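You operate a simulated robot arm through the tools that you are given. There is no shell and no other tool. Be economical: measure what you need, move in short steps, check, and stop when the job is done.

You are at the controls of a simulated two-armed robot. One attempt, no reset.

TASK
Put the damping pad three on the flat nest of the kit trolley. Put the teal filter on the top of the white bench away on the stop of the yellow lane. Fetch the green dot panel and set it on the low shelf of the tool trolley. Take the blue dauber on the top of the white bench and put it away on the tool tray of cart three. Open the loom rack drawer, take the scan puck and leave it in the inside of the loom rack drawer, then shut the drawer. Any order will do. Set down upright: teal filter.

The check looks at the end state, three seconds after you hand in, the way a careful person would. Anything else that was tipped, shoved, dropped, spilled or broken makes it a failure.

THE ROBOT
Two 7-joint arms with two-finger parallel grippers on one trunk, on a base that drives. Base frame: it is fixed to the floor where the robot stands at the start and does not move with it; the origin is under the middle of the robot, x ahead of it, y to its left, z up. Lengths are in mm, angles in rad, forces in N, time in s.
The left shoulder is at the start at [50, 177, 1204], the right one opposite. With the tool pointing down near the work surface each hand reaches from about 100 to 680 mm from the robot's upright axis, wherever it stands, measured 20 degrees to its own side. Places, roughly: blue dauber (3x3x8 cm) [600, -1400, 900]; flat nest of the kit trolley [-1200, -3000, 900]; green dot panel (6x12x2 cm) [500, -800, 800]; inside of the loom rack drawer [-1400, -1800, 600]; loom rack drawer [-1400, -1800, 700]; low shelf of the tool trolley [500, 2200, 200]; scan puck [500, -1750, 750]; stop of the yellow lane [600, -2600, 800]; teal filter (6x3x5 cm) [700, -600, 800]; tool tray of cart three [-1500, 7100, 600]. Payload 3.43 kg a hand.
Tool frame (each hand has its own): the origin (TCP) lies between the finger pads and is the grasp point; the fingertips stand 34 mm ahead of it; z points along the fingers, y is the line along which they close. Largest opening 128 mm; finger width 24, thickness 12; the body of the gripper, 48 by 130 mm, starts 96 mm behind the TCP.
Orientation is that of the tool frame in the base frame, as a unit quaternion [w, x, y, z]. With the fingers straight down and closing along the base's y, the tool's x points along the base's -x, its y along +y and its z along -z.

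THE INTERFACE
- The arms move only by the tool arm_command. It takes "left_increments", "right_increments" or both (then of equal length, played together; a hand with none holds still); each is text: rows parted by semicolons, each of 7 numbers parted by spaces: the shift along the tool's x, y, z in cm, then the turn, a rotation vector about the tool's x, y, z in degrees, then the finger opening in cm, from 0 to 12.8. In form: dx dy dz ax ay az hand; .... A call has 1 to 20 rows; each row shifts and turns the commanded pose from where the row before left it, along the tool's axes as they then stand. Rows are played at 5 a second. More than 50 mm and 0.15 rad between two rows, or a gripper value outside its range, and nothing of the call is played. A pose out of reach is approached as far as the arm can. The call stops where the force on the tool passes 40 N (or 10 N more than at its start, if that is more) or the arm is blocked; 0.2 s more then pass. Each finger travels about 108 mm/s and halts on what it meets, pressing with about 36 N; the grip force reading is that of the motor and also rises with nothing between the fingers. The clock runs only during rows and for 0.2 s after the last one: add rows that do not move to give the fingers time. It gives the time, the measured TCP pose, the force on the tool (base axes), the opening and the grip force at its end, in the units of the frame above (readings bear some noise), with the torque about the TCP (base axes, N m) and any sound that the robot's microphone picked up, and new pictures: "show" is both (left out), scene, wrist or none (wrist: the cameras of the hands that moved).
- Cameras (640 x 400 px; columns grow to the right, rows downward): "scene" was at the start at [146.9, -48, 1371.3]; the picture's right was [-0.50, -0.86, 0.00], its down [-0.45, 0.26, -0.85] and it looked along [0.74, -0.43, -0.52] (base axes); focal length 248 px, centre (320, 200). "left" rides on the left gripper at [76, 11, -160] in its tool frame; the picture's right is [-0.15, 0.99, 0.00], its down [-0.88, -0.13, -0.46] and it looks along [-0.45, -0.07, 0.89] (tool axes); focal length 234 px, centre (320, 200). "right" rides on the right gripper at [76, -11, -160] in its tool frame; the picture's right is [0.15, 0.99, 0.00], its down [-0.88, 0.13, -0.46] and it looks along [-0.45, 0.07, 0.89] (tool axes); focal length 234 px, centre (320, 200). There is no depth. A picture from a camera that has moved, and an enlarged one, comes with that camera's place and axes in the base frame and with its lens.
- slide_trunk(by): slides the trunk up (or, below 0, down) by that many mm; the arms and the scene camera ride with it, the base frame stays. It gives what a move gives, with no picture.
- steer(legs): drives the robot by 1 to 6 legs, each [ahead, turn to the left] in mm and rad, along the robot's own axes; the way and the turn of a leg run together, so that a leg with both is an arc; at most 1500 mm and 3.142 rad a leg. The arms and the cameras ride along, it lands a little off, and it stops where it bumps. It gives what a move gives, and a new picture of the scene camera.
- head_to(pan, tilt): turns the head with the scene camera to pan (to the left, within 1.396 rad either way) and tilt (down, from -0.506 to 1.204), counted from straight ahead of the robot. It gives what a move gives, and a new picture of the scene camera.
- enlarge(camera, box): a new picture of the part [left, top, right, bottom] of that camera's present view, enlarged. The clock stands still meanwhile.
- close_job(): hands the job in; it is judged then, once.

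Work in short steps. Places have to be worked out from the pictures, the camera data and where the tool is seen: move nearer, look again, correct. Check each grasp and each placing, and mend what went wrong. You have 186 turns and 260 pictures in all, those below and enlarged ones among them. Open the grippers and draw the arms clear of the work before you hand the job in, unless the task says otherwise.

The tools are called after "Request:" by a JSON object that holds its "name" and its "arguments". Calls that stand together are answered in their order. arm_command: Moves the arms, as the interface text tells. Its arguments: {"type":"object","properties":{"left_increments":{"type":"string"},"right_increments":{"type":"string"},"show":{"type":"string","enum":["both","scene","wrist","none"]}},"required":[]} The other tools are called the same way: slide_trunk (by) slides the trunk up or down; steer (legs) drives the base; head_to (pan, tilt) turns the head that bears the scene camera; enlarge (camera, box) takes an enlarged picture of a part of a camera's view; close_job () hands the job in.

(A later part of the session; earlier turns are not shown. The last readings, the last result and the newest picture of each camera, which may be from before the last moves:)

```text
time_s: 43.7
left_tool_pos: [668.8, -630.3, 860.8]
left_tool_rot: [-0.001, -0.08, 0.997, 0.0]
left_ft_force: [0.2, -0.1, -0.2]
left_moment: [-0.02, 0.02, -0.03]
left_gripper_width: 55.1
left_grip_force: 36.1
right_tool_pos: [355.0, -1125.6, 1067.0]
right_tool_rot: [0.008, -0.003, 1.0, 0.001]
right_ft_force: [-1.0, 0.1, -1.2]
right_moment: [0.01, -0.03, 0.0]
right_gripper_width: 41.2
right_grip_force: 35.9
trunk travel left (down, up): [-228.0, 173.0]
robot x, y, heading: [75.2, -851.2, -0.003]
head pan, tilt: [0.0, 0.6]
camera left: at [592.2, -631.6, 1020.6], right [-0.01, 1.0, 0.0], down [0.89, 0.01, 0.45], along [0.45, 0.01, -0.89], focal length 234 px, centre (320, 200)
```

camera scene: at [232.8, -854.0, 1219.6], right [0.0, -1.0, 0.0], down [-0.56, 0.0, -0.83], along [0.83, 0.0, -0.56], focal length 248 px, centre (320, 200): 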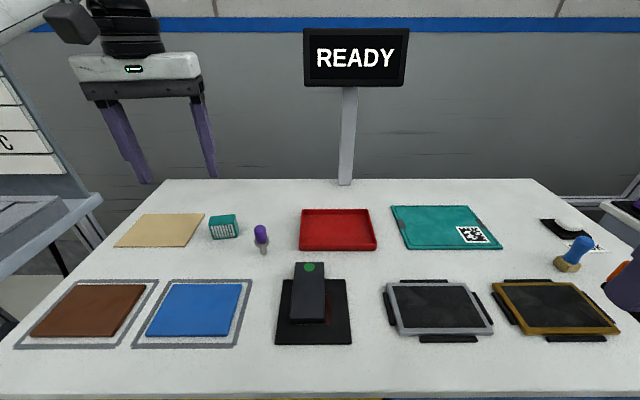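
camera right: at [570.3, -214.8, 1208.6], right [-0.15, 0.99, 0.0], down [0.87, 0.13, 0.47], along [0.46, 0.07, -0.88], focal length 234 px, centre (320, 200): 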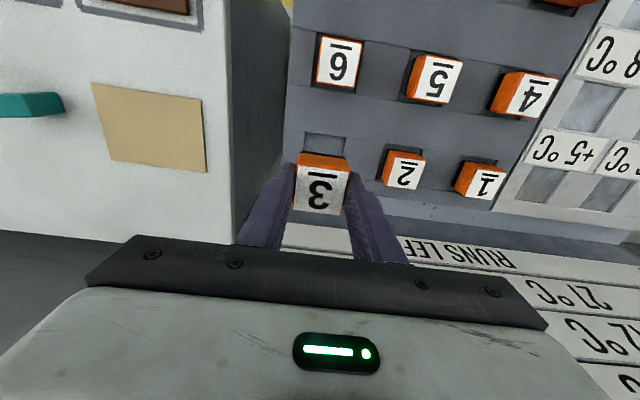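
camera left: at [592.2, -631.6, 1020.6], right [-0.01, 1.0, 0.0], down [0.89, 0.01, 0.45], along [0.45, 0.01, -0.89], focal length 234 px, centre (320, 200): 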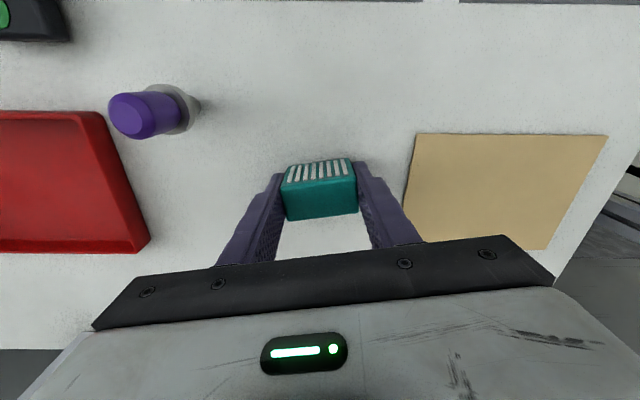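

Filter gripped at 55 mm. Lift and retract, then drive back from the bench and along it, looking.

Request:
{"name": "arm_command", "arguments": {"left_increments": "0 0 -3 0 0 0 4;0 0 -4.5 0 0 0 4;0 0 -4.5 0 0 0 4;0 0 -4.5 0 0 0 4;4.5 0 -1 0 0 0 4;4.5 0 -1 0 0 0 4;4.5 0 -1 0 0 0 4;4.5 0 -1 0 0 0 4;4.5 0 0 0 0 0 4;4.5 0 0 0 0 0 4;0 0 0 0 0 0 4", "show": "wrist"}}

Request:
{"name": "steer", "arguments": {"legs": [[-250, 0], [0, -1.57], [900, 0]]}}

Request:
{"name": "head_to", "arguments": {"pan": 0.7, "tilt": 0.4}}

Request:
{"name": "head_to", "arguments": {"pan": -0.7, "tilt": 0.4}}

```text
time_s: 46.1
left_tool_pos: [401.2, -673.2, 1067.0]
left_tool_rot: [-0.001, -0.081, 0.997, 0.0]
left_ft_force: [0.2, 0.1, -0.4]
left_moment: [0.02, -0.02, 0.01]
left_gripper_width: 55.0
left_grip_force: 35.9
right_tool_pos: [354.1, -1125.2, 1066.8]
right_tool_rot: [0.007, -0.003, 1.0, 0.001]
right_ft_force: [-0.6, 0.8, -1.6]
right_moment: [-0.04, 0.01, 0.0]
right_gripper_width: 41.2
right_grip_force: 36.1
trunk travel left (down, up): [-228.0, 173.0]
robot x, y, heading: [76.4, -853.2, -0.005]
head pan, tilt: [0.0, 0.6]
camera left: at [324.1, -674.5, 1226.6], right [-0.01, 1.0, 0.0], down [0.89, 0.01, 0.45], along [0.45, 0.01, -0.89], focal length 234 px, centre (320, 200)
```

left: 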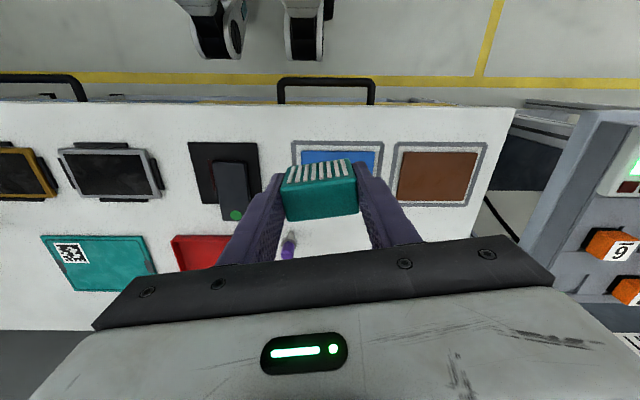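

```text
time_s: 56.0
left_tool_pos: [19.1, -2071.8, 1066.8]
left_tool_rot: [0.0, 0.644, 0.765, 0.0]
left_ft_force: [0.3, 0.1, 0.7]
left_moment: [0.01, -0.04, -0.01]
left_gripper_width: 55.1
left_grip_force: 36.0
right_tool_pos: [-434.8, -2030.8, 1066.8]
right_tool_rot: [0.006, 0.701, 0.713, -0.005]
right_ft_force: [0.4, -0.3, -1.8]
right_moment: [0.0, -0.02, -0.02]
right_gripper_width: 41.3
right_grip_force: 36.0
trunk travel left (down, up): [-228.0, 173.0]
robot x, y, heading: [-163.4, -1744.4, -1.561]
head pan, tilt: [0.0, 0.6]
camera scene: at [-161.4, -1909.2, 1219.5], right [-1.0, -0.01, 0.0], down [-0.01, 0.57, -0.82], along [0.01, -0.82, -0.57], focal length 248 px, centre (320, 200)
```

scene: 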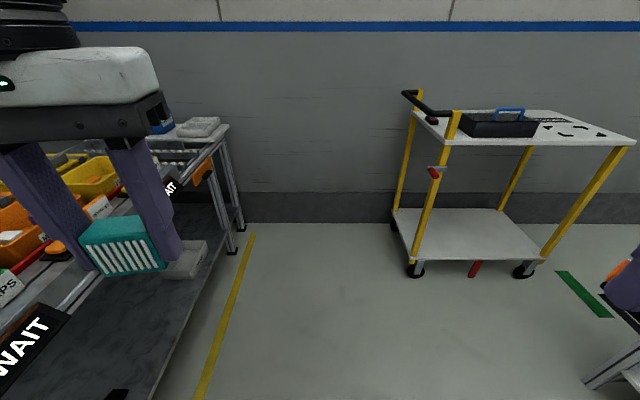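

```text
time_s: 57.1
left_tool_pos: [19.4, -2071.5, 1067.0]
left_tool_rot: [0.0, 0.644, 0.765, 0.001]
left_ft_force: [0.1, 0.2, -1.1]
left_moment: [-0.02, 0.01, 0.01]
left_gripper_width: 54.9
left_grip_force: 35.5
right_tool_pos: [-433.8, -2030.8, 1066.6]
right_tool_rot: [0.006, 0.701, 0.713, -0.005]
right_ft_force: [0.9, -0.7, -0.3]
right_moment: [0.02, 0.0, -0.01]
right_gripper_width: 41.5
right_grip_force: 35.8
trunk travel left (down, up): [-228.0, 173.0]
robot x, y, heading: [-161.2, -1749.5, -1.561]
head pan, tilt: [0.7, 0.4]
camera scene: at [-102.0, -1891.0, 1237.8], right [-0.76, -0.65, 0.0], down [-0.25, 0.3, -0.92], along [0.6, -0.7, -0.39], focal length 248 px, centre (320, 200)
```

scene: 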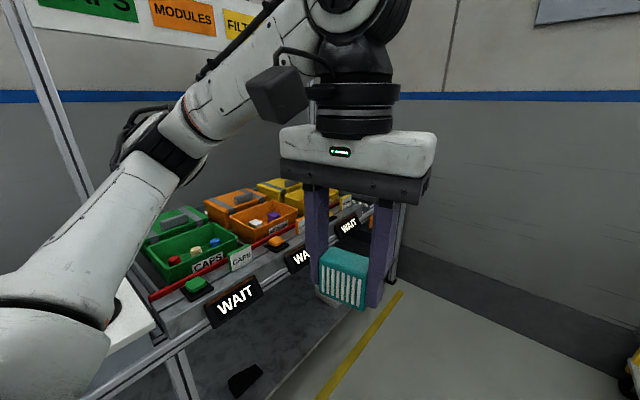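

```text
time_s: 58.6
left_tool_pos: [18.8, -2072.4, 1068.0]
left_tool_rot: [0.0, 0.644, 0.765, 0.0]
left_ft_force: [-0.5, 1.0, -0.8]
left_moment: [-0.01, 0.02, -0.03]
left_gripper_width: 55.1
left_grip_force: 36.1
right_tool_pos: [-434.2, -2031.8, 1067.4]
right_tool_rot: [0.006, 0.702, 0.712, -0.004]
right_ft_force: [0.5, 0.9, -0.7]
right_moment: [0.02, -0.02, -0.02]
right_gripper_width: 41.2
right_grip_force: 35.7
trunk travel left (down, up): [-228.0, 173.0]
robot x, y, heading: [-165.1, -1744.2, -1.56]
head pan, tilt: [-0.7, 0.4]
camera scene: at [-221.2, -1892.2, 1237.8], right [-0.77, 0.64, 0.0], down [0.25, 0.3, -0.92], along [-0.59, -0.71, -0.39], focal length 248 px, centre (320, 200)
```

scene: 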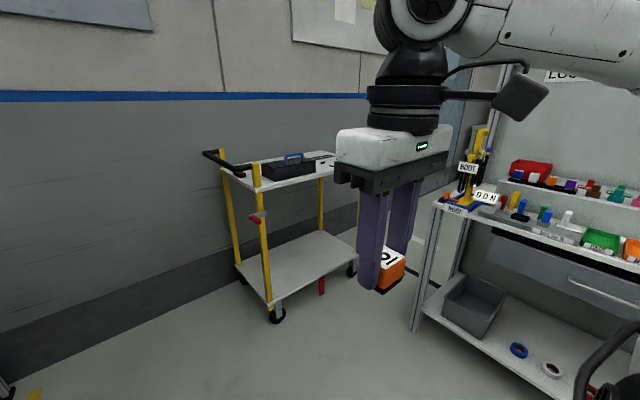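

The lane rack (caps / modules / filters) lies ahead on the left, the kit trolley ahead right. I drive on 850 mm, turn to face the rack and look.

Request:
{"name": "steer", "arguments": {"legs": [[850, 0], [0, 1.56]]}}

Request:
{"name": "head_to", "arguments": {"pan": 0.0, "tilt": 0.6}}

```text
time_s: 67.0
left_tool_pos: [169.9, -2421.2, 1066.0]
left_tool_rot: [0.001, -0.078, 0.997, 0.0]
left_ft_force: [0.3, 0.0, 0.1]
left_moment: [0.03, 0.02, 0.02]
left_gripper_width: 55.1
left_grip_force: 35.7
right_tool_pos: [121.9, -2873.4, 1067.0]
right_tool_rot: [0.007, -0.001, 1.0, 0.0]
right_ft_force: [-0.1, 0.6, -2.0]
right_moment: [0.03, -0.03, -0.04]
right_gripper_width: 40.9
right_grip_force: 35.2
trunk travel left (down, up): [-228.0, 173.0]
robot x, y, heading: [-157.3, -2595.6, 0.002]
head pan, tilt: [-0.7, 0.4]
camera scene: at [-17.1, -2661.1, 1237.8], right [-0.65, -0.76, 0.0], down [-0.3, 0.25, -0.92], along [0.7, -0.6, -0.39], focal length 248 px, centre (320, 200)
```

scene: 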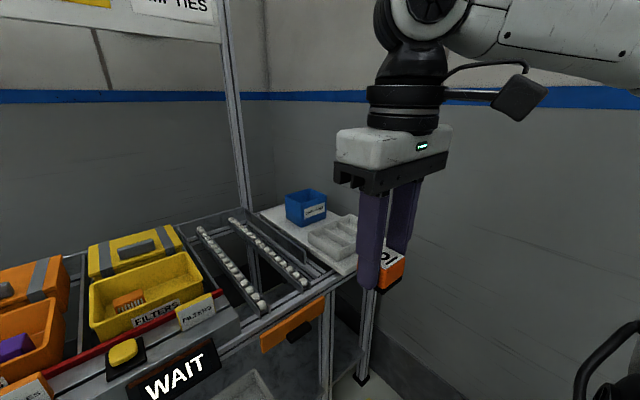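

```text
time_s: 68.0
left_tool_pos: [168.6, -2421.1, 1065.7]
left_tool_rot: [0.0, -0.079, 0.997, -0.001]
left_ft_force: [0.3, -0.9, -0.7]
left_moment: [-0.02, -0.01, 0.0]
left_gripper_width: 54.9
left_grip_force: 35.9
right_tool_pos: [121.9, -2873.0, 1066.0]
right_tool_rot: [0.007, -0.001, 1.0, 0.001]
right_ft_force: [0.2, -0.2, -0.7]
right_moment: [0.02, -0.01, -0.02]
right_gripper_width: 41.3
right_grip_force: 36.2
trunk travel left (down, up): [-228.0, 173.0]
robot x, y, heading: [-155.3, -2599.3, -0.002]
head pan, tilt: [0.0, 0.6]
camera scene: at [0.6, -2601.6, 1219.6], right [0.0, -1.0, 0.0], down [-0.56, 0.0, -0.83], along [0.83, 0.0, -0.56], focal length 248 px, centre (320, 200)
```

scene: 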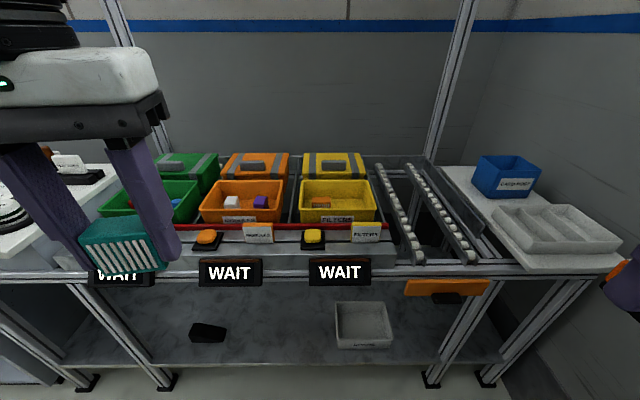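

Request:
{"name": "enlarge", "arguments": {"camera": "scene", "box": [180, 140, 420, 290]}}

```text
2.67 times, centred on (300, 215) of scene
camera zoom: at [0.6, -2601.6, 1219.6], right [0.0, -1.0, 0.0], down [-0.56, 0.0, -0.83], along [0.83, 0.0, -0.56], focal length 660 px, centre (373, 160)
```

zoom: 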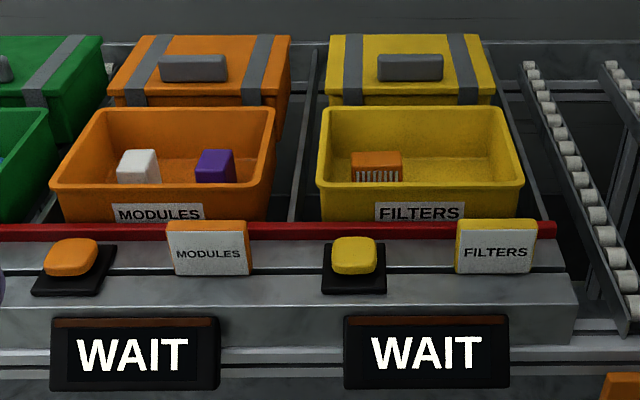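

The lane ends in an open FILTERS tote resting at the stop (~x 490–620, y -2560…-2740), matching the given place; an orange filter lies in its left half. I turn a bit right and drive closer so the left hand can reach.

Request:
{"name": "steer", "arguments": {"legs": [[0, -0.35], [200, 0]]}}

Request:
{"name": "head_to", "arguments": {"pan": 0.3, "tilt": 0.75}}

```text
time_s: 70.7
left_tool_pos: [397.1, -2613.2, 1066.4]
left_tool_rot: [-0.001, 0.096, 0.995, 0.0]
left_ft_force: [0.2, 0.2, -1.2]
left_moment: [-0.02, 0.06, -0.01]
left_gripper_width: 55.1
left_grip_force: 35.9
right_tool_pos: [196.6, -3023.1, 1065.8]
right_tool_rot: [0.008, 0.174, 0.985, -0.001]
right_ft_force: [0.8, -0.8, -0.7]
right_moment: [0.02, 0.01, 0.0]
right_gripper_width: 41.3
right_grip_force: 35.6
trunk travel left (down, up): [-228.0, 173.0]
robot x, y, heading: [28.2, -2665.9, -0.356]
head pan, tilt: [0.0, 0.6]
camera scene: at [178.0, -2725.1, 1219.4], right [-0.35, -0.94, 0.0], down [-0.53, 0.2, -0.82], along [0.77, -0.29, -0.57], focal length 248 px, centre (320, 200)
```

scene: 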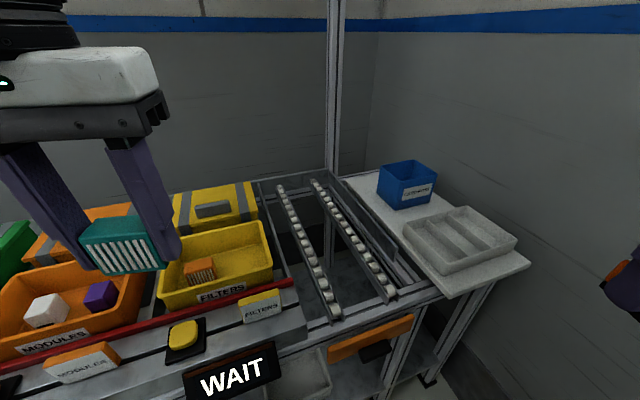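

```text
time_s: 71.5
left_tool_pos: [398.3, -2613.7, 1068.1]
left_tool_rot: [0.0, 0.097, 0.995, 0.0]
left_ft_force: [-0.1, -0.2, -0.9]
left_moment: [0.02, 0.03, -0.02]
left_gripper_width: 55.2
left_grip_force: 36.1
right_tool_pos: [197.2, -3021.8, 1067.2]
right_tool_rot: [0.008, 0.174, 0.985, -0.001]
right_ft_force: [0.6, 0.1, -0.1]
right_moment: [-0.03, 0.01, 0.01]
right_gripper_width: 40.9
right_grip_force: 36.4
trunk travel left (down, up): [-228.0, 173.0]
robot x, y, heading: [29.1, -2665.4, -0.354]
head pan, tilt: [0.3, 0.75]
camera scene: at [177.4, -2698.9, 1206.7], right [-0.06, -1.0, 0.0], down [-0.68, 0.04, -0.73], along [0.73, -0.04, -0.68], focal length 248 px, centre (320, 200)
```

scene: 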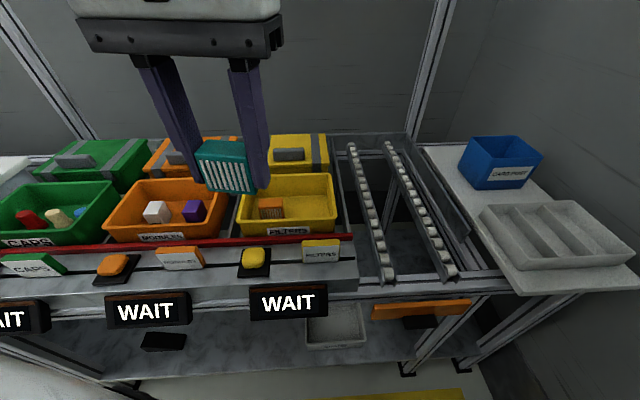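

I rotate the left hand ~79° so it closes along x, moving toward the tote, and look down with the wrist camera.

Request:
{"name": "arm_command", "arguments": {"left_increments": "0 0 0 0 0 8 4;0 0 0 0 0 8 4;0 0 0 0 0 8 4;0 0 0 0 0 8 4;0 0 0 0 0 8 4;0 0 0 0 0 8 4;0 0 0 0 0 8 4;0 0 0 0 0 8 4;0 0 0 0 0 8 4;0 0 0 0 0 7 4;0 0 0 0 0 0 4", "show": "wrist"}}

```text
time_s: 73.9
left_tool_pos: [397.0, -2612.7, 1067.7]
left_tool_rot: [0.0, 0.709, 0.705, 0.0]
left_ft_force: [0.0, -0.1, 0.4]
left_moment: [-0.01, -0.01, 0.0]
left_gripper_width: 55.0
left_grip_force: 36.1
right_tool_pos: [195.3, -3021.9, 1067.9]
right_tool_rot: [0.008, 0.174, 0.985, 0.0]
right_ft_force: [-0.2, -0.8, -1.2]
right_moment: [0.02, -0.02, -0.03]
right_gripper_width: 41.1
right_grip_force: 36.1
trunk travel left (down, up): [-228.0, 173.0]
robot x, y, heading: [31.7, -2661.7, -0.355]
head pan, tilt: [0.3, 0.75]
camera left: at [408.6, -2538.0, 1226.8], right [0.99, -0.15, 0.0], down [-0.13, -0.88, 0.46], along [-0.07, -0.45, -0.89], focal length 234 px, centre (320, 200)
```

left: 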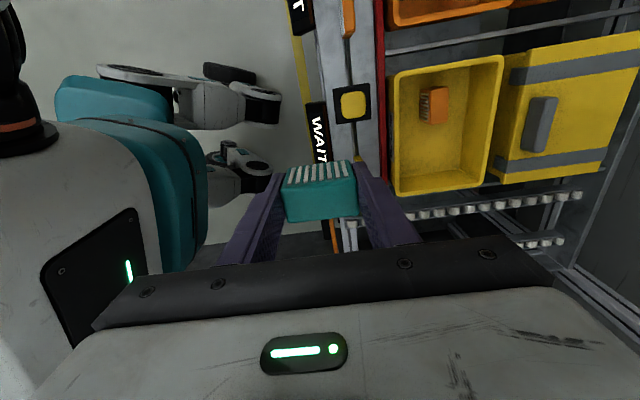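

Tote rim estimated x 518–675, y -2544…-2746, z≈838; orange filter at (591, -2603). I go over the free half at (597, -2690), staying high.

Request:
{"name": "arm_command", "arguments": {"left_increments": "-1.5 4 0 0 0 0 4;-1.5 4 0 0 0 0 4;-1.5 4 0 0 0 0 4;-1.6 4 0 0 0 0 4;-1.6 4 0 0 0 0 4;0 0 3 0 0 0 4;0 0 3 0 0 0 4;0 0 0 0 0 0 4", "show": "both"}}

```text
time_s: 75.7
left_tool_pos: [597.5, -2690.1, 1006.2]
left_tool_rot: [0.0, 0.708, 0.706, 0.001]
left_ft_force: [-0.3, -0.2, -0.5]
left_moment: [0.01, 0.0, -0.01]
left_gripper_width: 55.0
left_grip_force: 35.8
right_tool_pos: [197.1, -3022.4, 1067.0]
right_tool_rot: [0.008, 0.174, 0.985, -0.002]
right_ft_force: [0.0, 0.1, -1.1]
right_moment: [0.02, 0.03, 0.0]
right_gripper_width: 40.9
right_grip_force: 36.1
trunk travel left (down, up): [-228.0, 173.0]
robot x, y, heading: [31.8, -2667.4, -0.352]
head pan, tilt: [0.3, 0.75]
camera scene: at [177.4, -2698.8, 1206.7], right [-0.05, -1.0, 0.0], down [-0.68, 0.04, -0.73], along [0.73, -0.04, -0.68], focal length 248 px, centre (320, 200)
camera left: at [608.7, -2615.3, 1166.9], right [0.99, -0.15, 0.0], down [-0.13, -0.88, 0.45], along [-0.07, -0.45, -0.89], focal length 234 px, centre (320, 200)
```

scene: 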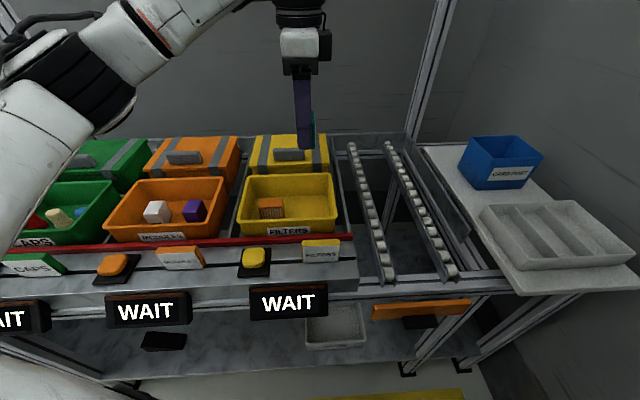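
left: 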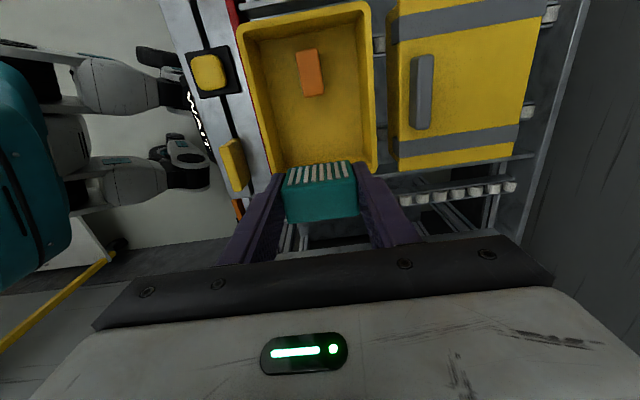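

Centred over the free half. Descend to TCP ~865 and look.

Request:
{"name": "arm_command", "arguments": {"left_increments": "0 0 3.5 0 0 0 4;0 0 3.5 0 0 0 4;0 0 3.5 0 0 0 4;0 0 3.5 0 0 0 4;0 0 0 0 0 0 4", "show": "both"}}

Request:
{"name": "enlarge", "arguments": {"camera": "scene", "box": [220, 130, 380, 250]}}

```text
time_s: 76.9
left_tool_pos: [597.4, -2690.1, 867.1]
left_tool_rot: [0.0, 0.707, 0.707, -0.001]
left_ft_force: [1.0, -0.1, 0.1]
left_moment: [-0.01, 0.01, -0.01]
left_gripper_width: 55.1
left_grip_force: 36.2
right_tool_pos: [196.8, -3021.6, 1067.4]
right_tool_rot: [0.008, 0.174, 0.985, -0.001]
right_ft_force: [-0.4, 0.0, -0.3]
right_moment: [0.03, -0.01, 0.0]
right_gripper_width: 41.1
right_grip_force: 36.5
trunk travel left (down, up): [-228.0, 173.0]
robot x, y, heading: [30.5, -2667.7, -0.354]
head pan, tilt: [0.3, 0.75]
camera scene: at [177.4, -2698.8, 1206.7], right [-0.05, -1.0, 0.0], down [-0.68, 0.04, -0.73], along [0.73, -0.04, -0.68], focal length 248 px, centre (320, 200)
camera left: at [608.2, -2615.2, 1026.1], right [0.99, -0.15, 0.0], down [-0.13, -0.88, 0.46], along [-0.07, -0.45, -0.89], focal length 234 px, centre (320, 200)
```

scene: 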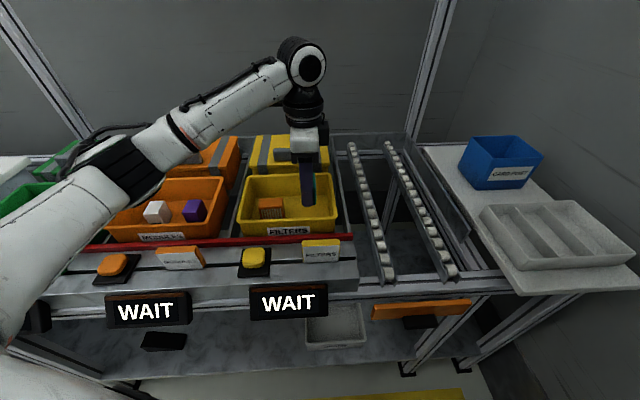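
left: 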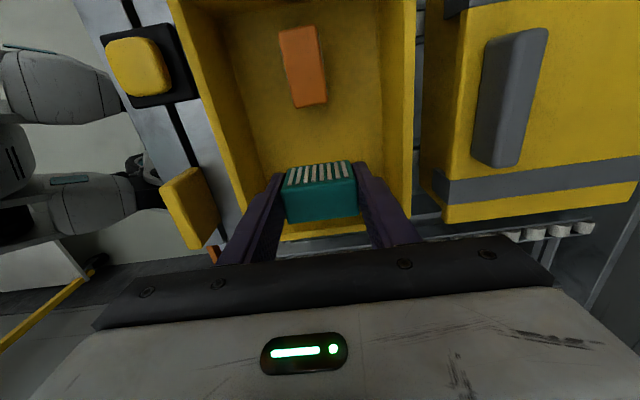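

```text
3.33 times, centred on (300, 190) of scene
camera zoom: at [177.4, -2698.8, 1206.7], right [-0.05, -1.0, 0.0], down [-0.68, 0.04, -0.73], along [0.73, -0.04, -0.68], focal length 826 px, centre (387, 233)
```

zoom: 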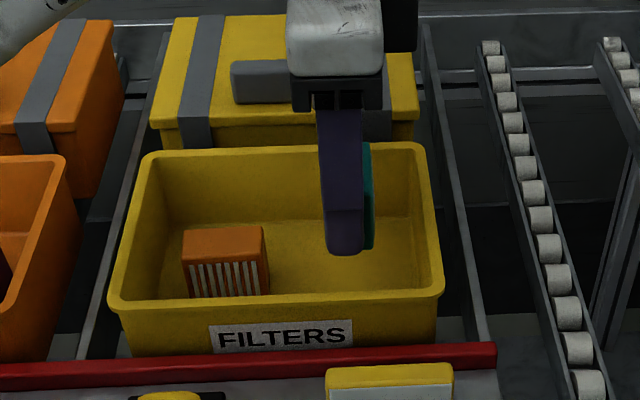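

The filter is just entering the tote; floor estimated ~765. Lower 45 mm, then in fine steps until contact shows.

Request:
{"name": "arm_command", "arguments": {"left_increments": "0 0 2.2 0 0 0 4;0 0 2.2 0 0 0 4;0 0 0 0 0 0 4", "show": "scene"}}

Request:
{"name": "enlarge", "arguments": {"camera": "scene", "box": [220, 130, 380, 250]}}

```text
time_s: 77.7
left_tool_pos: [596.2, -2690.7, 821.6]
left_tool_rot: [0.0, 0.708, 0.706, 0.0]
left_ft_force: [0.3, -0.4, -0.3]
left_moment: [-0.01, -0.01, -0.03]
left_gripper_width: 55.0
left_grip_force: 36.4
right_tool_pos: [196.8, -3022.2, 1066.7]
right_tool_rot: [0.008, 0.173, 0.985, -0.001]
right_ft_force: [0.2, -0.3, -0.5]
right_moment: [-0.04, -0.01, 0.01]
right_gripper_width: 41.4
right_grip_force: 36.4
trunk travel left (down, up): [-228.0, 173.0]
robot x, y, heading: [33.8, -2665.4, -0.353]
head pan, tilt: [0.3, 0.75]
camera scene: at [177.4, -2698.8, 1206.7], right [-0.05, -1.0, 0.0], down [-0.68, 0.04, -0.73], along [0.73, -0.04, -0.68], focal length 248 px, centre (320, 200)
```

scene: 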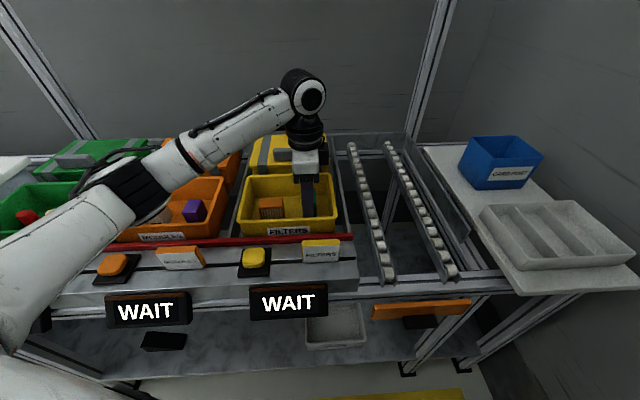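

```text
3.33 times, centred on (300, 190) of scene
camera zoom: at [177.4, -2698.8, 1206.7], right [-0.05, -1.0, 0.0], down [-0.68, 0.04, -0.73], along [0.73, -0.04, -0.68], focal length 826 px, centre (387, 233)
```

zoom: 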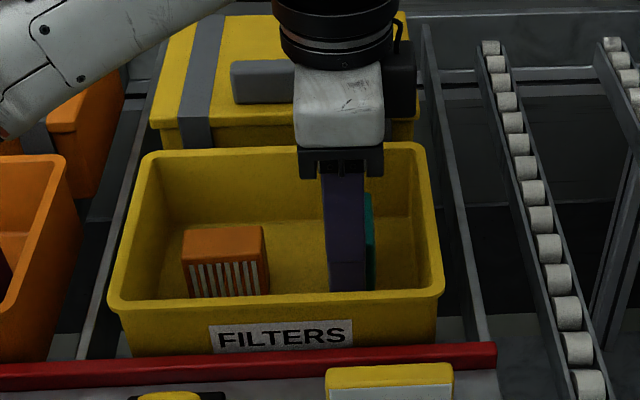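

No contact yet (bottom ~782). Continue 3 mm steps.

Request:
{"name": "arm_command", "arguments": {"left_increments": "0 0 0.3 0 0 0 4;0 0 0.3 0 0 0 4;0 0 0.2 0 0 0 4;0 0 0.2 0 0 0 4;0 0 0 0 0 0 4", "show": "none"}}

Request:
{"name": "arm_command", "arguments": {"left_increments": "0 0 0.2 0 0 0 4;0 0 0.2 0 0 0 4;0 0 0 0 0 0 4", "show": "none"}}

```text
time_s: 78.9
left_tool_pos: [596.6, -2691.2, 812.5]
left_tool_rot: [0.0, 0.708, 0.706, 0.0]
left_ft_force: [0.0, -0.1, -0.3]
left_moment: [-0.04, 0.02, 0.02]
left_gripper_width: 55.2
left_grip_force: 35.7
right_tool_pos: [196.5, -3022.2, 1067.6]
right_tool_rot: [0.009, 0.173, 0.985, -0.001]
right_ft_force: [-0.2, 0.1, -0.9]
right_moment: [0.03, 0.01, 0.0]
right_gripper_width: 41.3
right_grip_force: 35.5
trunk travel left (down, up): [-228.0, 173.0]
robot x, y, heading: [29.8, -2668.1, -0.351]
head pan, tilt: [0.3, 0.75]
```

```text
time_s: 79.7
left_tool_pos: [597.3, -2690.4, 809.4]
left_tool_rot: [0.0, 0.708, 0.706, 0.0]
left_ft_force: [1.2, 0.0, 0.5]
left_moment: [-0.01, 0.04, -0.02]
left_gripper_width: 55.1
left_grip_force: 36.0
right_tool_pos: [197.0, -3021.5, 1065.7]
right_tool_rot: [0.008, 0.175, 0.985, 0.0]
right_ft_force: [-0.2, -0.1, -0.5]
right_moment: [0.01, -0.02, -0.01]
right_gripper_width: 41.2
right_grip_force: 36.0
trunk travel left (down, up): [-228.0, 173.0]
robot x, y, heading: [34.0, -2669.3, -0.354]
head pan, tilt: [0.3, 0.75]
```

Request:
{"name": "arm_command", "arguments": {"left_increments": "0 0 0.2 0 0 0 4;0 0 0.2 0 0 0 4;0 0 0 0 0 0 4", "show": "none"}}

Request:
{"name": "arm_command", "arguments": {"left_increments": "0 0 0.2 0 0 0 4;0 0 0.2 0 0 0 4;0 0 0 0 0 0 4", "show": "none"}}

Request:
{"name": "enlarge", "arguments": {"camera": "scene", "box": [220, 130, 380, 250]}}

```text
time_s: 80.5
left_tool_pos: [597.4, -2690.7, 804.3]
left_tool_rot: [0.0, 0.707, 0.707, 0.0]
left_ft_force: [-0.2, 0.7, 3.7]
left_moment: [0.0, 0.03, 0.05]
left_gripper_width: 55.0
left_grip_force: 36.1
right_tool_pos: [197.0, -3021.5, 1067.4]
right_tool_rot: [0.008, 0.174, 0.985, -0.001]
right_ft_force: [0.3, -0.4, -1.2]
right_moment: [0.01, 0.0, 0.0]
right_gripper_width: 41.2
right_grip_force: 36.2
trunk travel left (down, up): [-228.0, 173.0]
robot x, y, heading: [32.7, -2669.6, -0.354]
head pan, tilt: [0.3, 0.75]
```

```text
time_s: 81.3
left_tool_pos: [597.1, -2691.1, 804.7]
left_tool_rot: [0.004, 0.708, 0.707, 0.0]
left_ft_force: [1.1, 2.3, 26.8]
left_moment: [0.08, 0.37, -0.02]
left_gripper_width: 54.8
left_grip_force: 36.0
right_tool_pos: [194.4, -3021.6, 1068.8]
right_tool_rot: [0.009, 0.174, 0.985, 0.0]
right_ft_force: [0.3, -0.2, -1.2]
right_moment: [-0.01, 0.01, 0.0]
right_gripper_width: 41.2
right_grip_force: 36.3
trunk travel left (down, up): [-228.0, 173.0]
robot x, y, heading: [29.0, -2670.5, -0.353]
head pan, tilt: [0.3, 0.75]
```

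```text
3.33 times, centred on (300, 190) of scene
camera zoom: at [175.3, -2698.5, 1207.3], right [-0.05, -1.0, 0.0], down [-0.68, 0.04, -0.73], along [0.73, -0.04, -0.68], focal length 826 px, centre (387, 233)
```

zoom: 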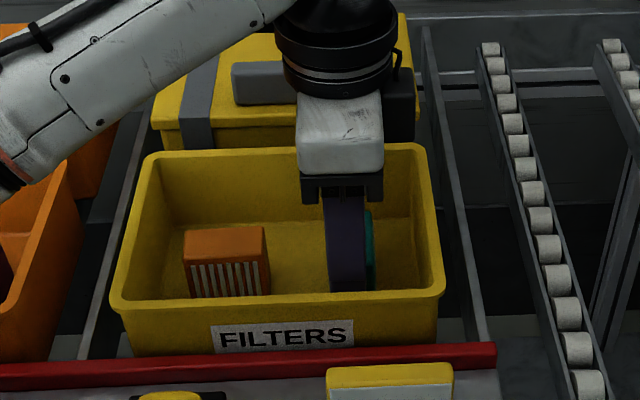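

Floor contact reached. I ease up 3 mm, open slightly and slowly, then withdraw upward.

Request:
{"name": "arm_command", "arguments": {"left_increments": "0 0 -0.3 0 0 0 5.4;0 0 0 0 0 0 6;0 0 0 0 0 0 7;0 0 0 0 0 0 7.5;0 0 0 0 0 0 7.5;0 0 -2 0 0 0 7.5;0 0 -4 0 0 0 7.5;0 0 -4 0 0 0 7.5;0 0 -4 0 0 0 7.5;0 0 -4 0 0 0 7.5", "show": "both"}}

Request:
{"name": "enlarge", "arguments": {"camera": "scene", "box": [220, 130, 380, 250]}}

```text
time_s: 83.5
left_tool_pos: [595.4, -2690.5, 984.5]
left_tool_rot: [-0.001, 0.708, 0.706, 0.0]
left_ft_force: [-0.1, -0.2, -0.2]
left_moment: [0.03, -0.05, 0.0]
left_gripper_width: 75.0
left_grip_force: 0.2
right_tool_pos: [196.6, -3022.4, 1066.9]
right_tool_rot: [0.008, 0.174, 0.985, 0.0]
right_ft_force: [0.3, 0.7, -1.6]
right_moment: [0.01, 0.0, 0.01]
right_gripper_width: 41.3
right_grip_force: 36.0
trunk travel left (down, up): [-228.0, 173.0]
robot x, y, heading: [28.4, -2669.1, -0.351]
head pan, tilt: [0.3, 0.75]
camera scene: at [177.1, -2698.9, 1206.7], right [-0.05, -1.0, 0.0], down [-0.68, 0.04, -0.73], along [0.73, -0.04, -0.68], focal length 248 px, centre (320, 200)
camera left: at [607.3, -2614.9, 1144.2], right [0.99, -0.15, 0.0], down [-0.13, -0.88, 0.45], along [-0.07, -0.45, -0.89], focal length 234 px, centre (320, 200)
```

scene: 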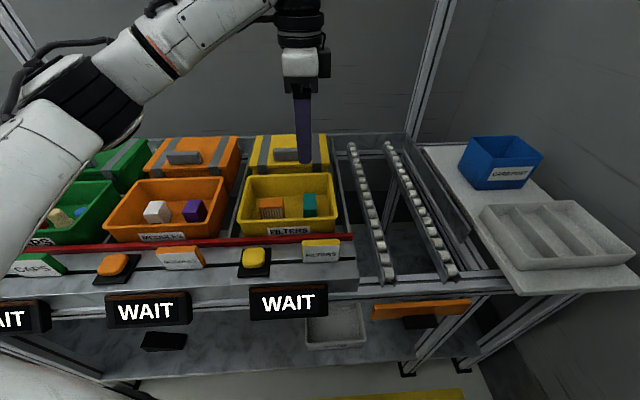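
left: 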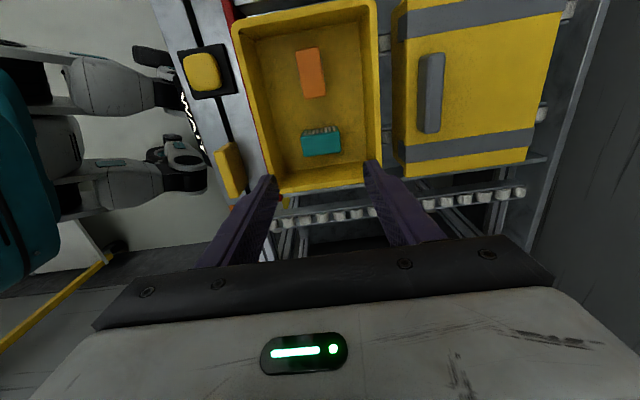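

```text
3.33 times, centred on (300, 190) of scene
camera zoom: at [177.1, -2698.9, 1206.7], right [-0.05, -1.0, 0.0], down [-0.68, 0.04, -0.73], along [0.73, -0.04, -0.68], focal length 826 px, centre (387, 233)
```

zoom: 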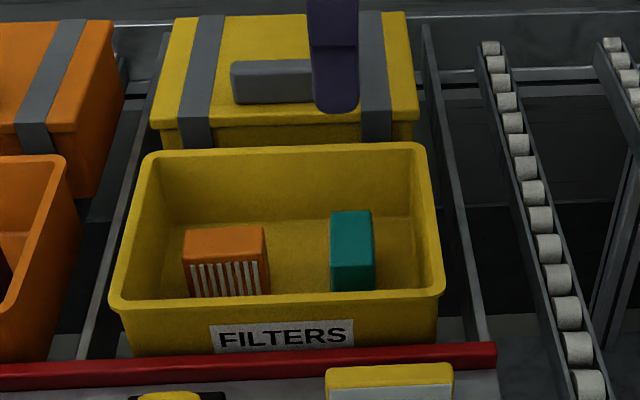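

The filter stands upright in the tote. I retract the left arm and rotate it back.

Request:
{"name": "arm_command", "arguments": {"left_increments": "0 -4.5 -1 0 0 0 7.5;1 -4.5 -1 0 0 -8 7.5;2 -4 -1 0 0 -8 7.5;2 -3 -1 0 0 -8 7.5;1 -2 -1 0 0 -8 7.5;0 0 -1 0 0 -8 7.5;0 0 -1 0 0 -8 7.5;0 0 -1 0 0 -8 7.5;0 0 0 0 0 -8 7.5;0 0 0 0 0 -8 7.5;0 0 0 0 0 -7 7.5", "show": "none"}}

Request:
{"name": "steer", "arguments": {"legs": [[-200, 0], [0, -1.9]]}}

Request:
{"name": "head_to", "arguments": {"pan": -0.3, "tilt": 0.5}}

```text
time_s: 85.9
left_tool_pos: [409.2, -2653.1, 1064.6]
left_tool_rot: [0.0, 0.096, 0.995, 0.0]
left_ft_force: [-0.3, 1.3, 0.1]
left_moment: [0.01, 0.01, -0.02]
left_gripper_width: 75.0
left_grip_force: 0.0
right_tool_pos: [195.9, -3021.4, 1067.4]
right_tool_rot: [0.008, 0.173, 0.985, 0.0]
right_ft_force: [-0.6, 0.0, -1.0]
right_moment: [0.0, 0.01, 0.02]
right_gripper_width: 41.0
right_grip_force: 36.1
trunk travel left (down, up): [-228.0, 173.0]
robot x, y, heading: [32.6, -2669.6, -0.349]
head pan, tilt: [0.3, 0.75]
```

```text
time_s: 92.1
left_tool_pos: [-273.0, -2959.0, 1063.9]
left_tool_rot: [0.0, 0.871, 0.491, 0.0]
left_ft_force: [0.4, -0.4, -0.9]
left_moment: [-0.01, -0.02, 0.0]
left_gripper_width: 74.9
left_grip_force: 0.0
right_tool_pos: [-546.9, -2633.3, 1067.0]
right_tool_rot: [0.005, 0.906, 0.423, -0.007]
right_ft_force: [0.0, -0.4, -1.6]
right_moment: [0.03, -0.01, -0.06]
right_gripper_width: 41.0
right_grip_force: 35.8
trunk travel left (down, up): [-228.0, 173.0]
robot x, y, heading: [-159.2, -2598.4, -2.272]
head pan, tilt: [0.3, 0.75]
camera scene: at [-235.1, -2730.5, 1206.7], right [-0.92, 0.39, 0.0], down [0.27, 0.63, -0.73], along [-0.29, -0.67, -0.68], focal length 248 px, centre (320, 200)
```

scene: 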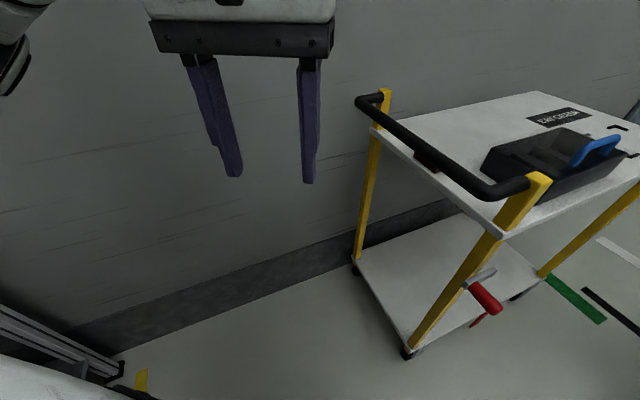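

```text
time_s: 93.1
left_tool_pos: [-274.1, -2959.1, 1064.3]
left_tool_rot: [0.0, 0.87, 0.492, 0.0]
left_ft_force: [-0.6, 0.6, -0.1]
left_moment: [0.0, 0.02, 0.02]
left_gripper_width: 75.0
left_grip_force: 0.1
right_tool_pos: [-548.2, -2634.4, 1067.3]
right_tool_rot: [0.004, 0.906, 0.423, -0.006]
right_ft_force: [-0.1, -0.3, -1.6]
right_moment: [0.02, 0.01, 0.04]
right_gripper_width: 41.2
right_grip_force: 35.7
trunk travel left (down, up): [-228.0, 173.0]
robot x, y, heading: [-155.8, -2597.5, -2.274]
head pan, tilt: [-0.3, 0.499]
camera scene: at [-279.3, -2703.2, 1228.6], right [-0.54, 0.84, 0.0], down [0.4, 0.26, -0.88], along [-0.74, -0.47, -0.48], focal length 248 px, centre (320, 200)
```

scene: 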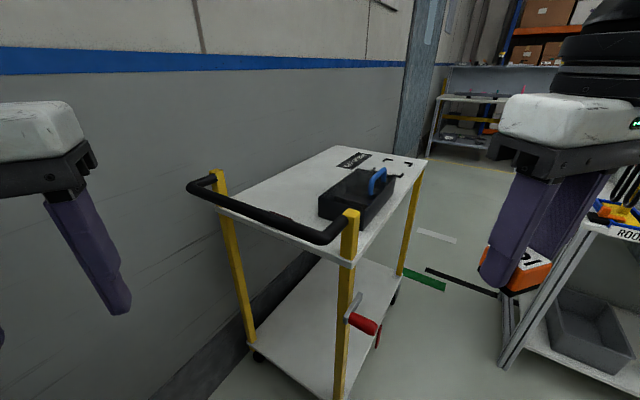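

Request:
{"name": "enlarge", "arguments": {"camera": "scene", "box": [180, 120, 460, 295]}}

```text
2.29 times, centred on (320, 208) of scene
camera zoom: at [-279.3, -2703.2, 1228.6], right [-0.54, 0.84, 0.0], down [0.4, 0.26, -0.88], along [-0.74, -0.47, -0.48], focal length 566 px, centre (320, 183)
```

zoom: 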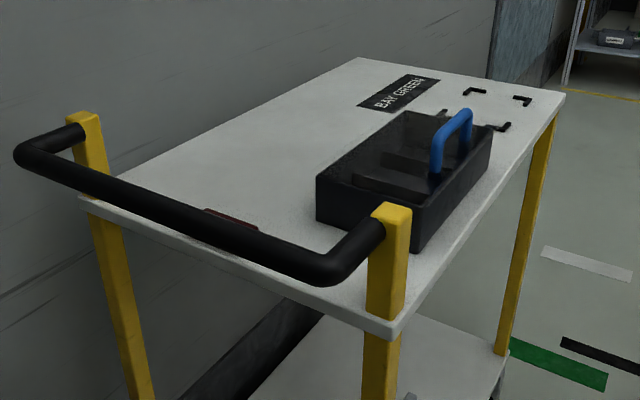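

The nest (bracketed corner marks) lies at the trolley's far end near (-1235, -2955). I back toward (-950, -2470) keeping arms away from the loom rack, then face -y.

Request:
{"name": "steer", "arguments": {"legs": [[0, 2.114], [-800, 0], [0, -1.41]]}}

Request:
{"name": "head_to", "arguments": {"pan": -0.4, "tilt": 0.7}}

```text
time_s: 105.8
left_tool_pos: [-798.6, -2813.4, 1065.2]
left_tool_rot: [0.0, 0.651, 0.759, 0.0]
left_ft_force: [-0.5, -0.2, 0.1]
left_moment: [0.0, -0.03, 0.02]
left_gripper_width: 75.1
left_grip_force: 0.1
right_tool_pos: [-1218.0, -2740.2, 1066.9]
right_tool_rot: [0.006, 0.708, 0.707, -0.004]
right_ft_force: [-0.3, 0.2, -0.3]
right_moment: [-0.01, -0.01, 0.01]
right_gripper_width: 41.3
right_grip_force: 36.5
trunk travel left (down, up): [-228.0, 173.0]
robot x, y, heading: [-937.8, -2464.1, -1.577]
head pan, tilt: [-0.3, 0.499]
camera scene: at [-969.8, -2621.7, 1228.6], right [-0.95, 0.3, 0.0], down [0.14, 0.46, -0.88], along [-0.27, -0.84, -0.48], focal length 248 px, centre (320, 200)
```

scene: 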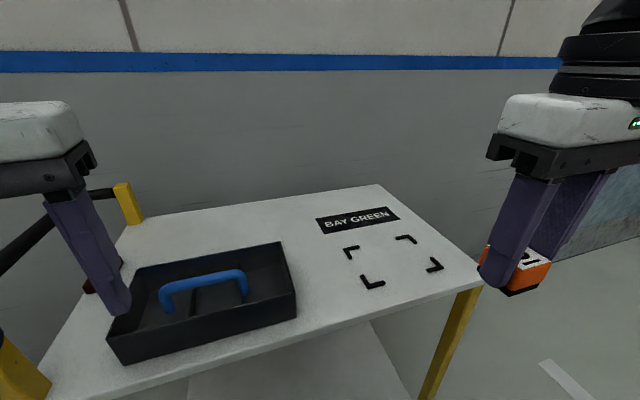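

```text
time_s: 106.6
left_tool_pos: [-800.0, -2813.6, 1064.2]
left_tool_rot: [0.0, 0.65, 0.76, 0.0]
left_ft_force: [0.1, -0.2, 0.6]
left_moment: [0.01, 0.0, -0.02]
left_gripper_width: 74.9
left_grip_force: 0.2
right_tool_pos: [-1216.9, -2740.7, 1066.9]
right_tool_rot: [0.005, 0.708, 0.707, -0.004]
right_ft_force: [-0.4, -1.0, -2.3]
right_moment: [0.0, -0.01, 0.01]
right_gripper_width: 41.1
right_grip_force: 35.8
trunk travel left (down, up): [-228.0, 173.0]
robot x, y, heading: [-941.3, -2462.3, -1.579]
head pan, tilt: [-0.4, 0.7]
camera scene: at [-975.8, -2613.0, 1211.0], right [-0.92, 0.4, 0.0], down [0.25, 0.59, -0.77], along [-0.3, -0.7, -0.64], focal length 248 px, centre (320, 200)
```

scene: 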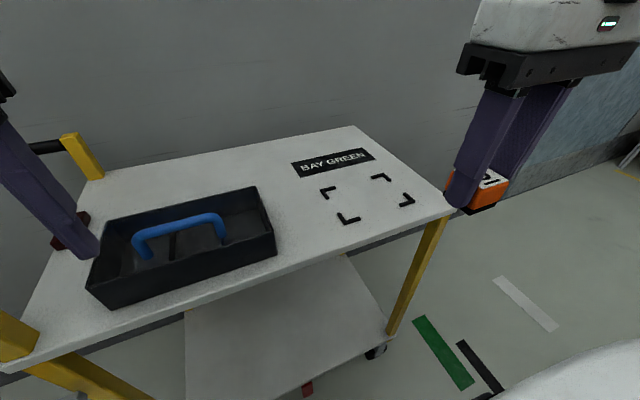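

Nest centre about (-1242, -2965), top z≈860, aligned with the axes. Move the right hand over it and down to TCP ~940.

Request:
{"name": "arm_command", "arguments": {"right_increments": "-4.5 -0.5 0 0 0 0 2.5;-4.5 -0.5 0 0 0 0 2.5;-4.5 -0.5 0 0 0 0 2.5;-4.5 -0.5 0 0 0 0 2.5;-4.5 -0.5 0 0 0 0 2.5;0 0 4 0 0 0 2.5;0 0 4 0 0 0 2.5;0 0 4 0 0 0 2.5;0 0 0 0 0 0 2.5", "show": "both"}}

```text
time_s: 108.6
left_tool_pos: [-799.5, -2813.7, 1064.7]
left_tool_rot: [-0.001, 0.651, 0.759, 0.0]
left_ft_force: [0.2, -0.2, -0.6]
left_moment: [-0.01, 0.0, 0.01]
left_gripper_width: 75.1
left_grip_force: 0.1
right_tool_pos: [-1242.7, -2966.4, 949.5]
right_tool_rot: [0.006, 0.708, 0.707, -0.005]
right_ft_force: [0.4, -0.5, -1.4]
right_moment: [0.0, 0.03, -0.01]
right_gripper_width: 41.1
right_grip_force: 35.8
trunk travel left (down, up): [-228.0, 173.0]
robot x, y, heading: [-939.0, -2463.5, -1.579]
head pan, tilt: [-0.4, 0.7]
camera scene: at [-975.8, -2613.0, 1210.9], right [-0.92, 0.4, 0.0], down [0.25, 0.59, -0.76], along [-0.3, -0.7, -0.64], focal length 248 px, centre (320, 200)
camera right: at [-1253.3, -2888.9, 1106.6], right [0.99, 0.14, 0.0], down [0.13, -0.87, 0.47], along [0.07, -0.46, -0.88], focal length 234 px, centre (320, 200)
```

scene: 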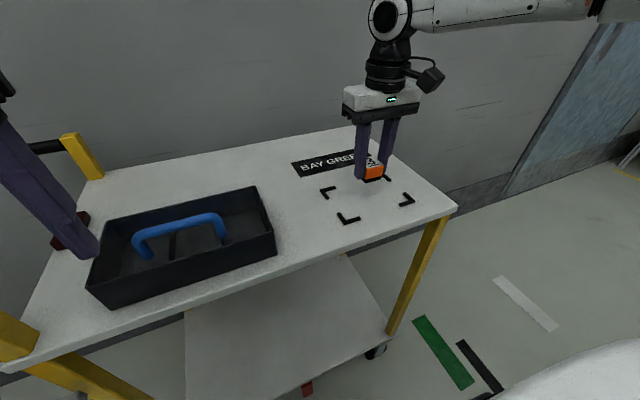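
right: 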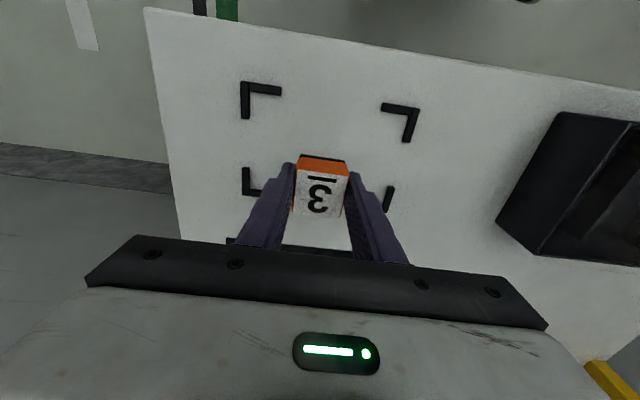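

Nest centre by wrist view ≈(-1238, -2957); trim slightly and lower in steps to contact.

Request:
{"name": "arm_command", "arguments": {"right_increments": "0.6 0.3 1.5 0 0 0 2.5;0 0 1 0 0 0 2.5;0 0 0.4 0 0 0 2.5;0 0 0.3 0 0 0 2.5;0 0 0 0 0 0 2.5", "show": "scene"}}

Request:
{"name": "enlarge", "arguments": {"camera": "scene", "box": [300, 120, 460, 240]}}

```text
time_s: 109.8
left_tool_pos: [-799.5, -2813.4, 1063.4]
left_tool_rot: [0.0, 0.651, 0.759, 0.0]
left_ft_force: [-0.4, 0.9, 0.4]
left_moment: [-0.01, 0.01, 0.01]
left_gripper_width: 75.0
left_grip_force: 0.0
right_tool_pos: [-1239.8, -2961.0, 917.7]
right_tool_rot: [0.006, 0.707, 0.707, -0.005]
right_ft_force: [0.1, -0.2, -1.0]
right_moment: [0.03, -0.01, 0.02]
right_gripper_width: 41.3
right_grip_force: 36.2
trunk travel left (down, up): [-228.0, 173.0]
robot x, y, heading: [-941.8, -2461.0, -1.579]
head pan, tilt: [-0.4, 0.7]
camera scene: at [-975.8, -2613.1, 1210.9], right [-0.92, 0.4, 0.0], down [0.25, 0.59, -0.76], along [-0.3, -0.7, -0.64], focal length 248 px, centre (320, 200)
```

scene: 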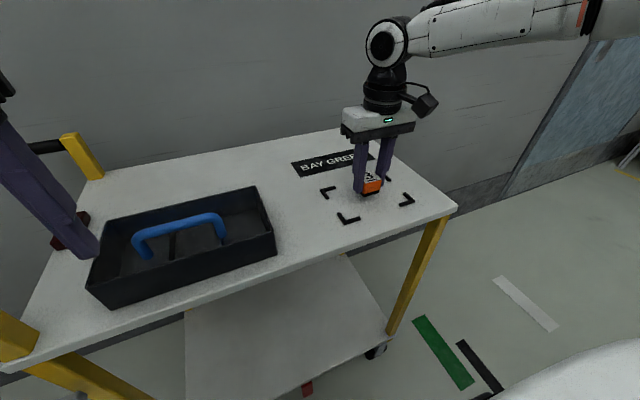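

```text
3.33 times, centred on (380, 180) of scene
camera zoom: at [-975.8, -2613.1, 1210.9], right [-0.92, 0.4, 0.0], down [0.25, 0.59, -0.76], along [-0.3, -0.7, -0.64], focal length 826 px, centre (120, 267)
```

zoom: 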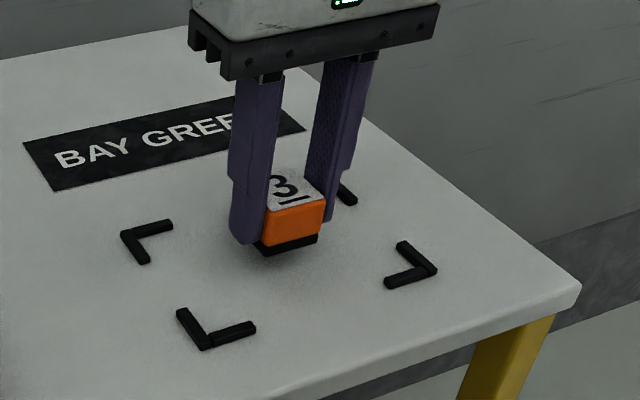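

Still a little above the surface; continue down in small steps.

Request:
{"name": "arm_command", "arguments": {"right_increments": "0 0 0.3 0 0 0 2.5;0 0 0.3 0 0 0 2.5;0 0 0.2 0 0 0 2.5;0 0 0 0 0 0 2.5", "show": "none"}}

Request:
{"name": "arm_command", "arguments": {"right_increments": "0 0 0.2 0 0 0 2.5;0 0 0.2 0 0 0 2.5;0 0 0 0 0 0 2.5", "show": "none"}}

Request:
{"name": "enlarge", "arguments": {"camera": "scene", "box": [300, 120, 460, 240]}}

```text
time_s: 110.8
left_tool_pos: [-798.7, -2813.6, 1064.7]
left_tool_rot: [0.0, 0.651, 0.759, 0.0]
left_ft_force: [0.4, -0.3, -0.3]
left_moment: [0.01, 0.02, 0.01]
left_gripper_width: 75.0
left_grip_force: 0.1
right_tool_pos: [-1240.8, -2961.3, 908.7]
right_tool_rot: [0.005, 0.708, 0.706, -0.004]
right_ft_force: [-0.7, 0.6, -1.2]
right_moment: [-0.01, 0.0, 0.0]
right_gripper_width: 41.2
right_grip_force: 35.4
trunk travel left (down, up): [-228.0, 173.0]
robot x, y, heading: [-942.6, -2463.5, -1.576]
head pan, tilt: [-0.4, 0.7]
```

```text
time_s: 111.6
left_tool_pos: [-800.1, -2813.4, 1063.4]
left_tool_rot: [0.0, 0.651, 0.759, -0.001]
left_ft_force: [-0.4, -0.7, -0.1]
left_moment: [0.0, 0.0, 0.01]
left_gripper_width: 75.0
left_grip_force: 0.2
right_tool_pos: [-1239.6, -2961.0, 905.1]
right_tool_rot: [0.005, 0.708, 0.707, -0.004]
right_ft_force: [0.0, -1.3, -1.2]
right_moment: [-0.05, 0.01, 0.0]
right_gripper_width: 40.7
right_grip_force: 35.8
trunk travel left (down, up): [-228.0, 173.0]
robot x, y, heading: [-943.3, -2460.8, -1.578]
head pan, tilt: [-0.4, 0.7]
```

```text
3.33 times, centred on (380, 180) of scene
camera zoom: at [-975.8, -2613.1, 1210.9], right [-0.92, 0.4, 0.0], down [0.25, 0.59, -0.76], along [-0.3, -0.7, -0.64], focal length 826 px, centre (120, 267)
```

zoom: 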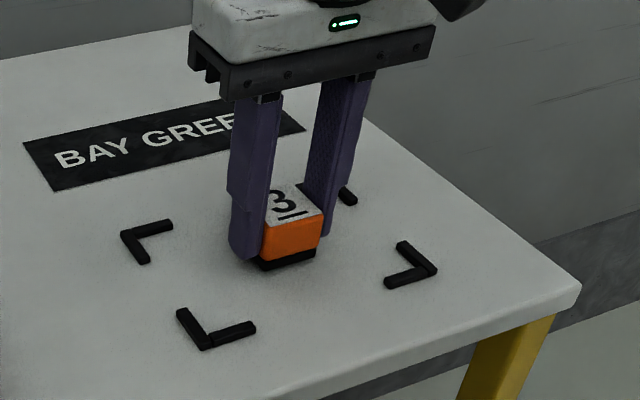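

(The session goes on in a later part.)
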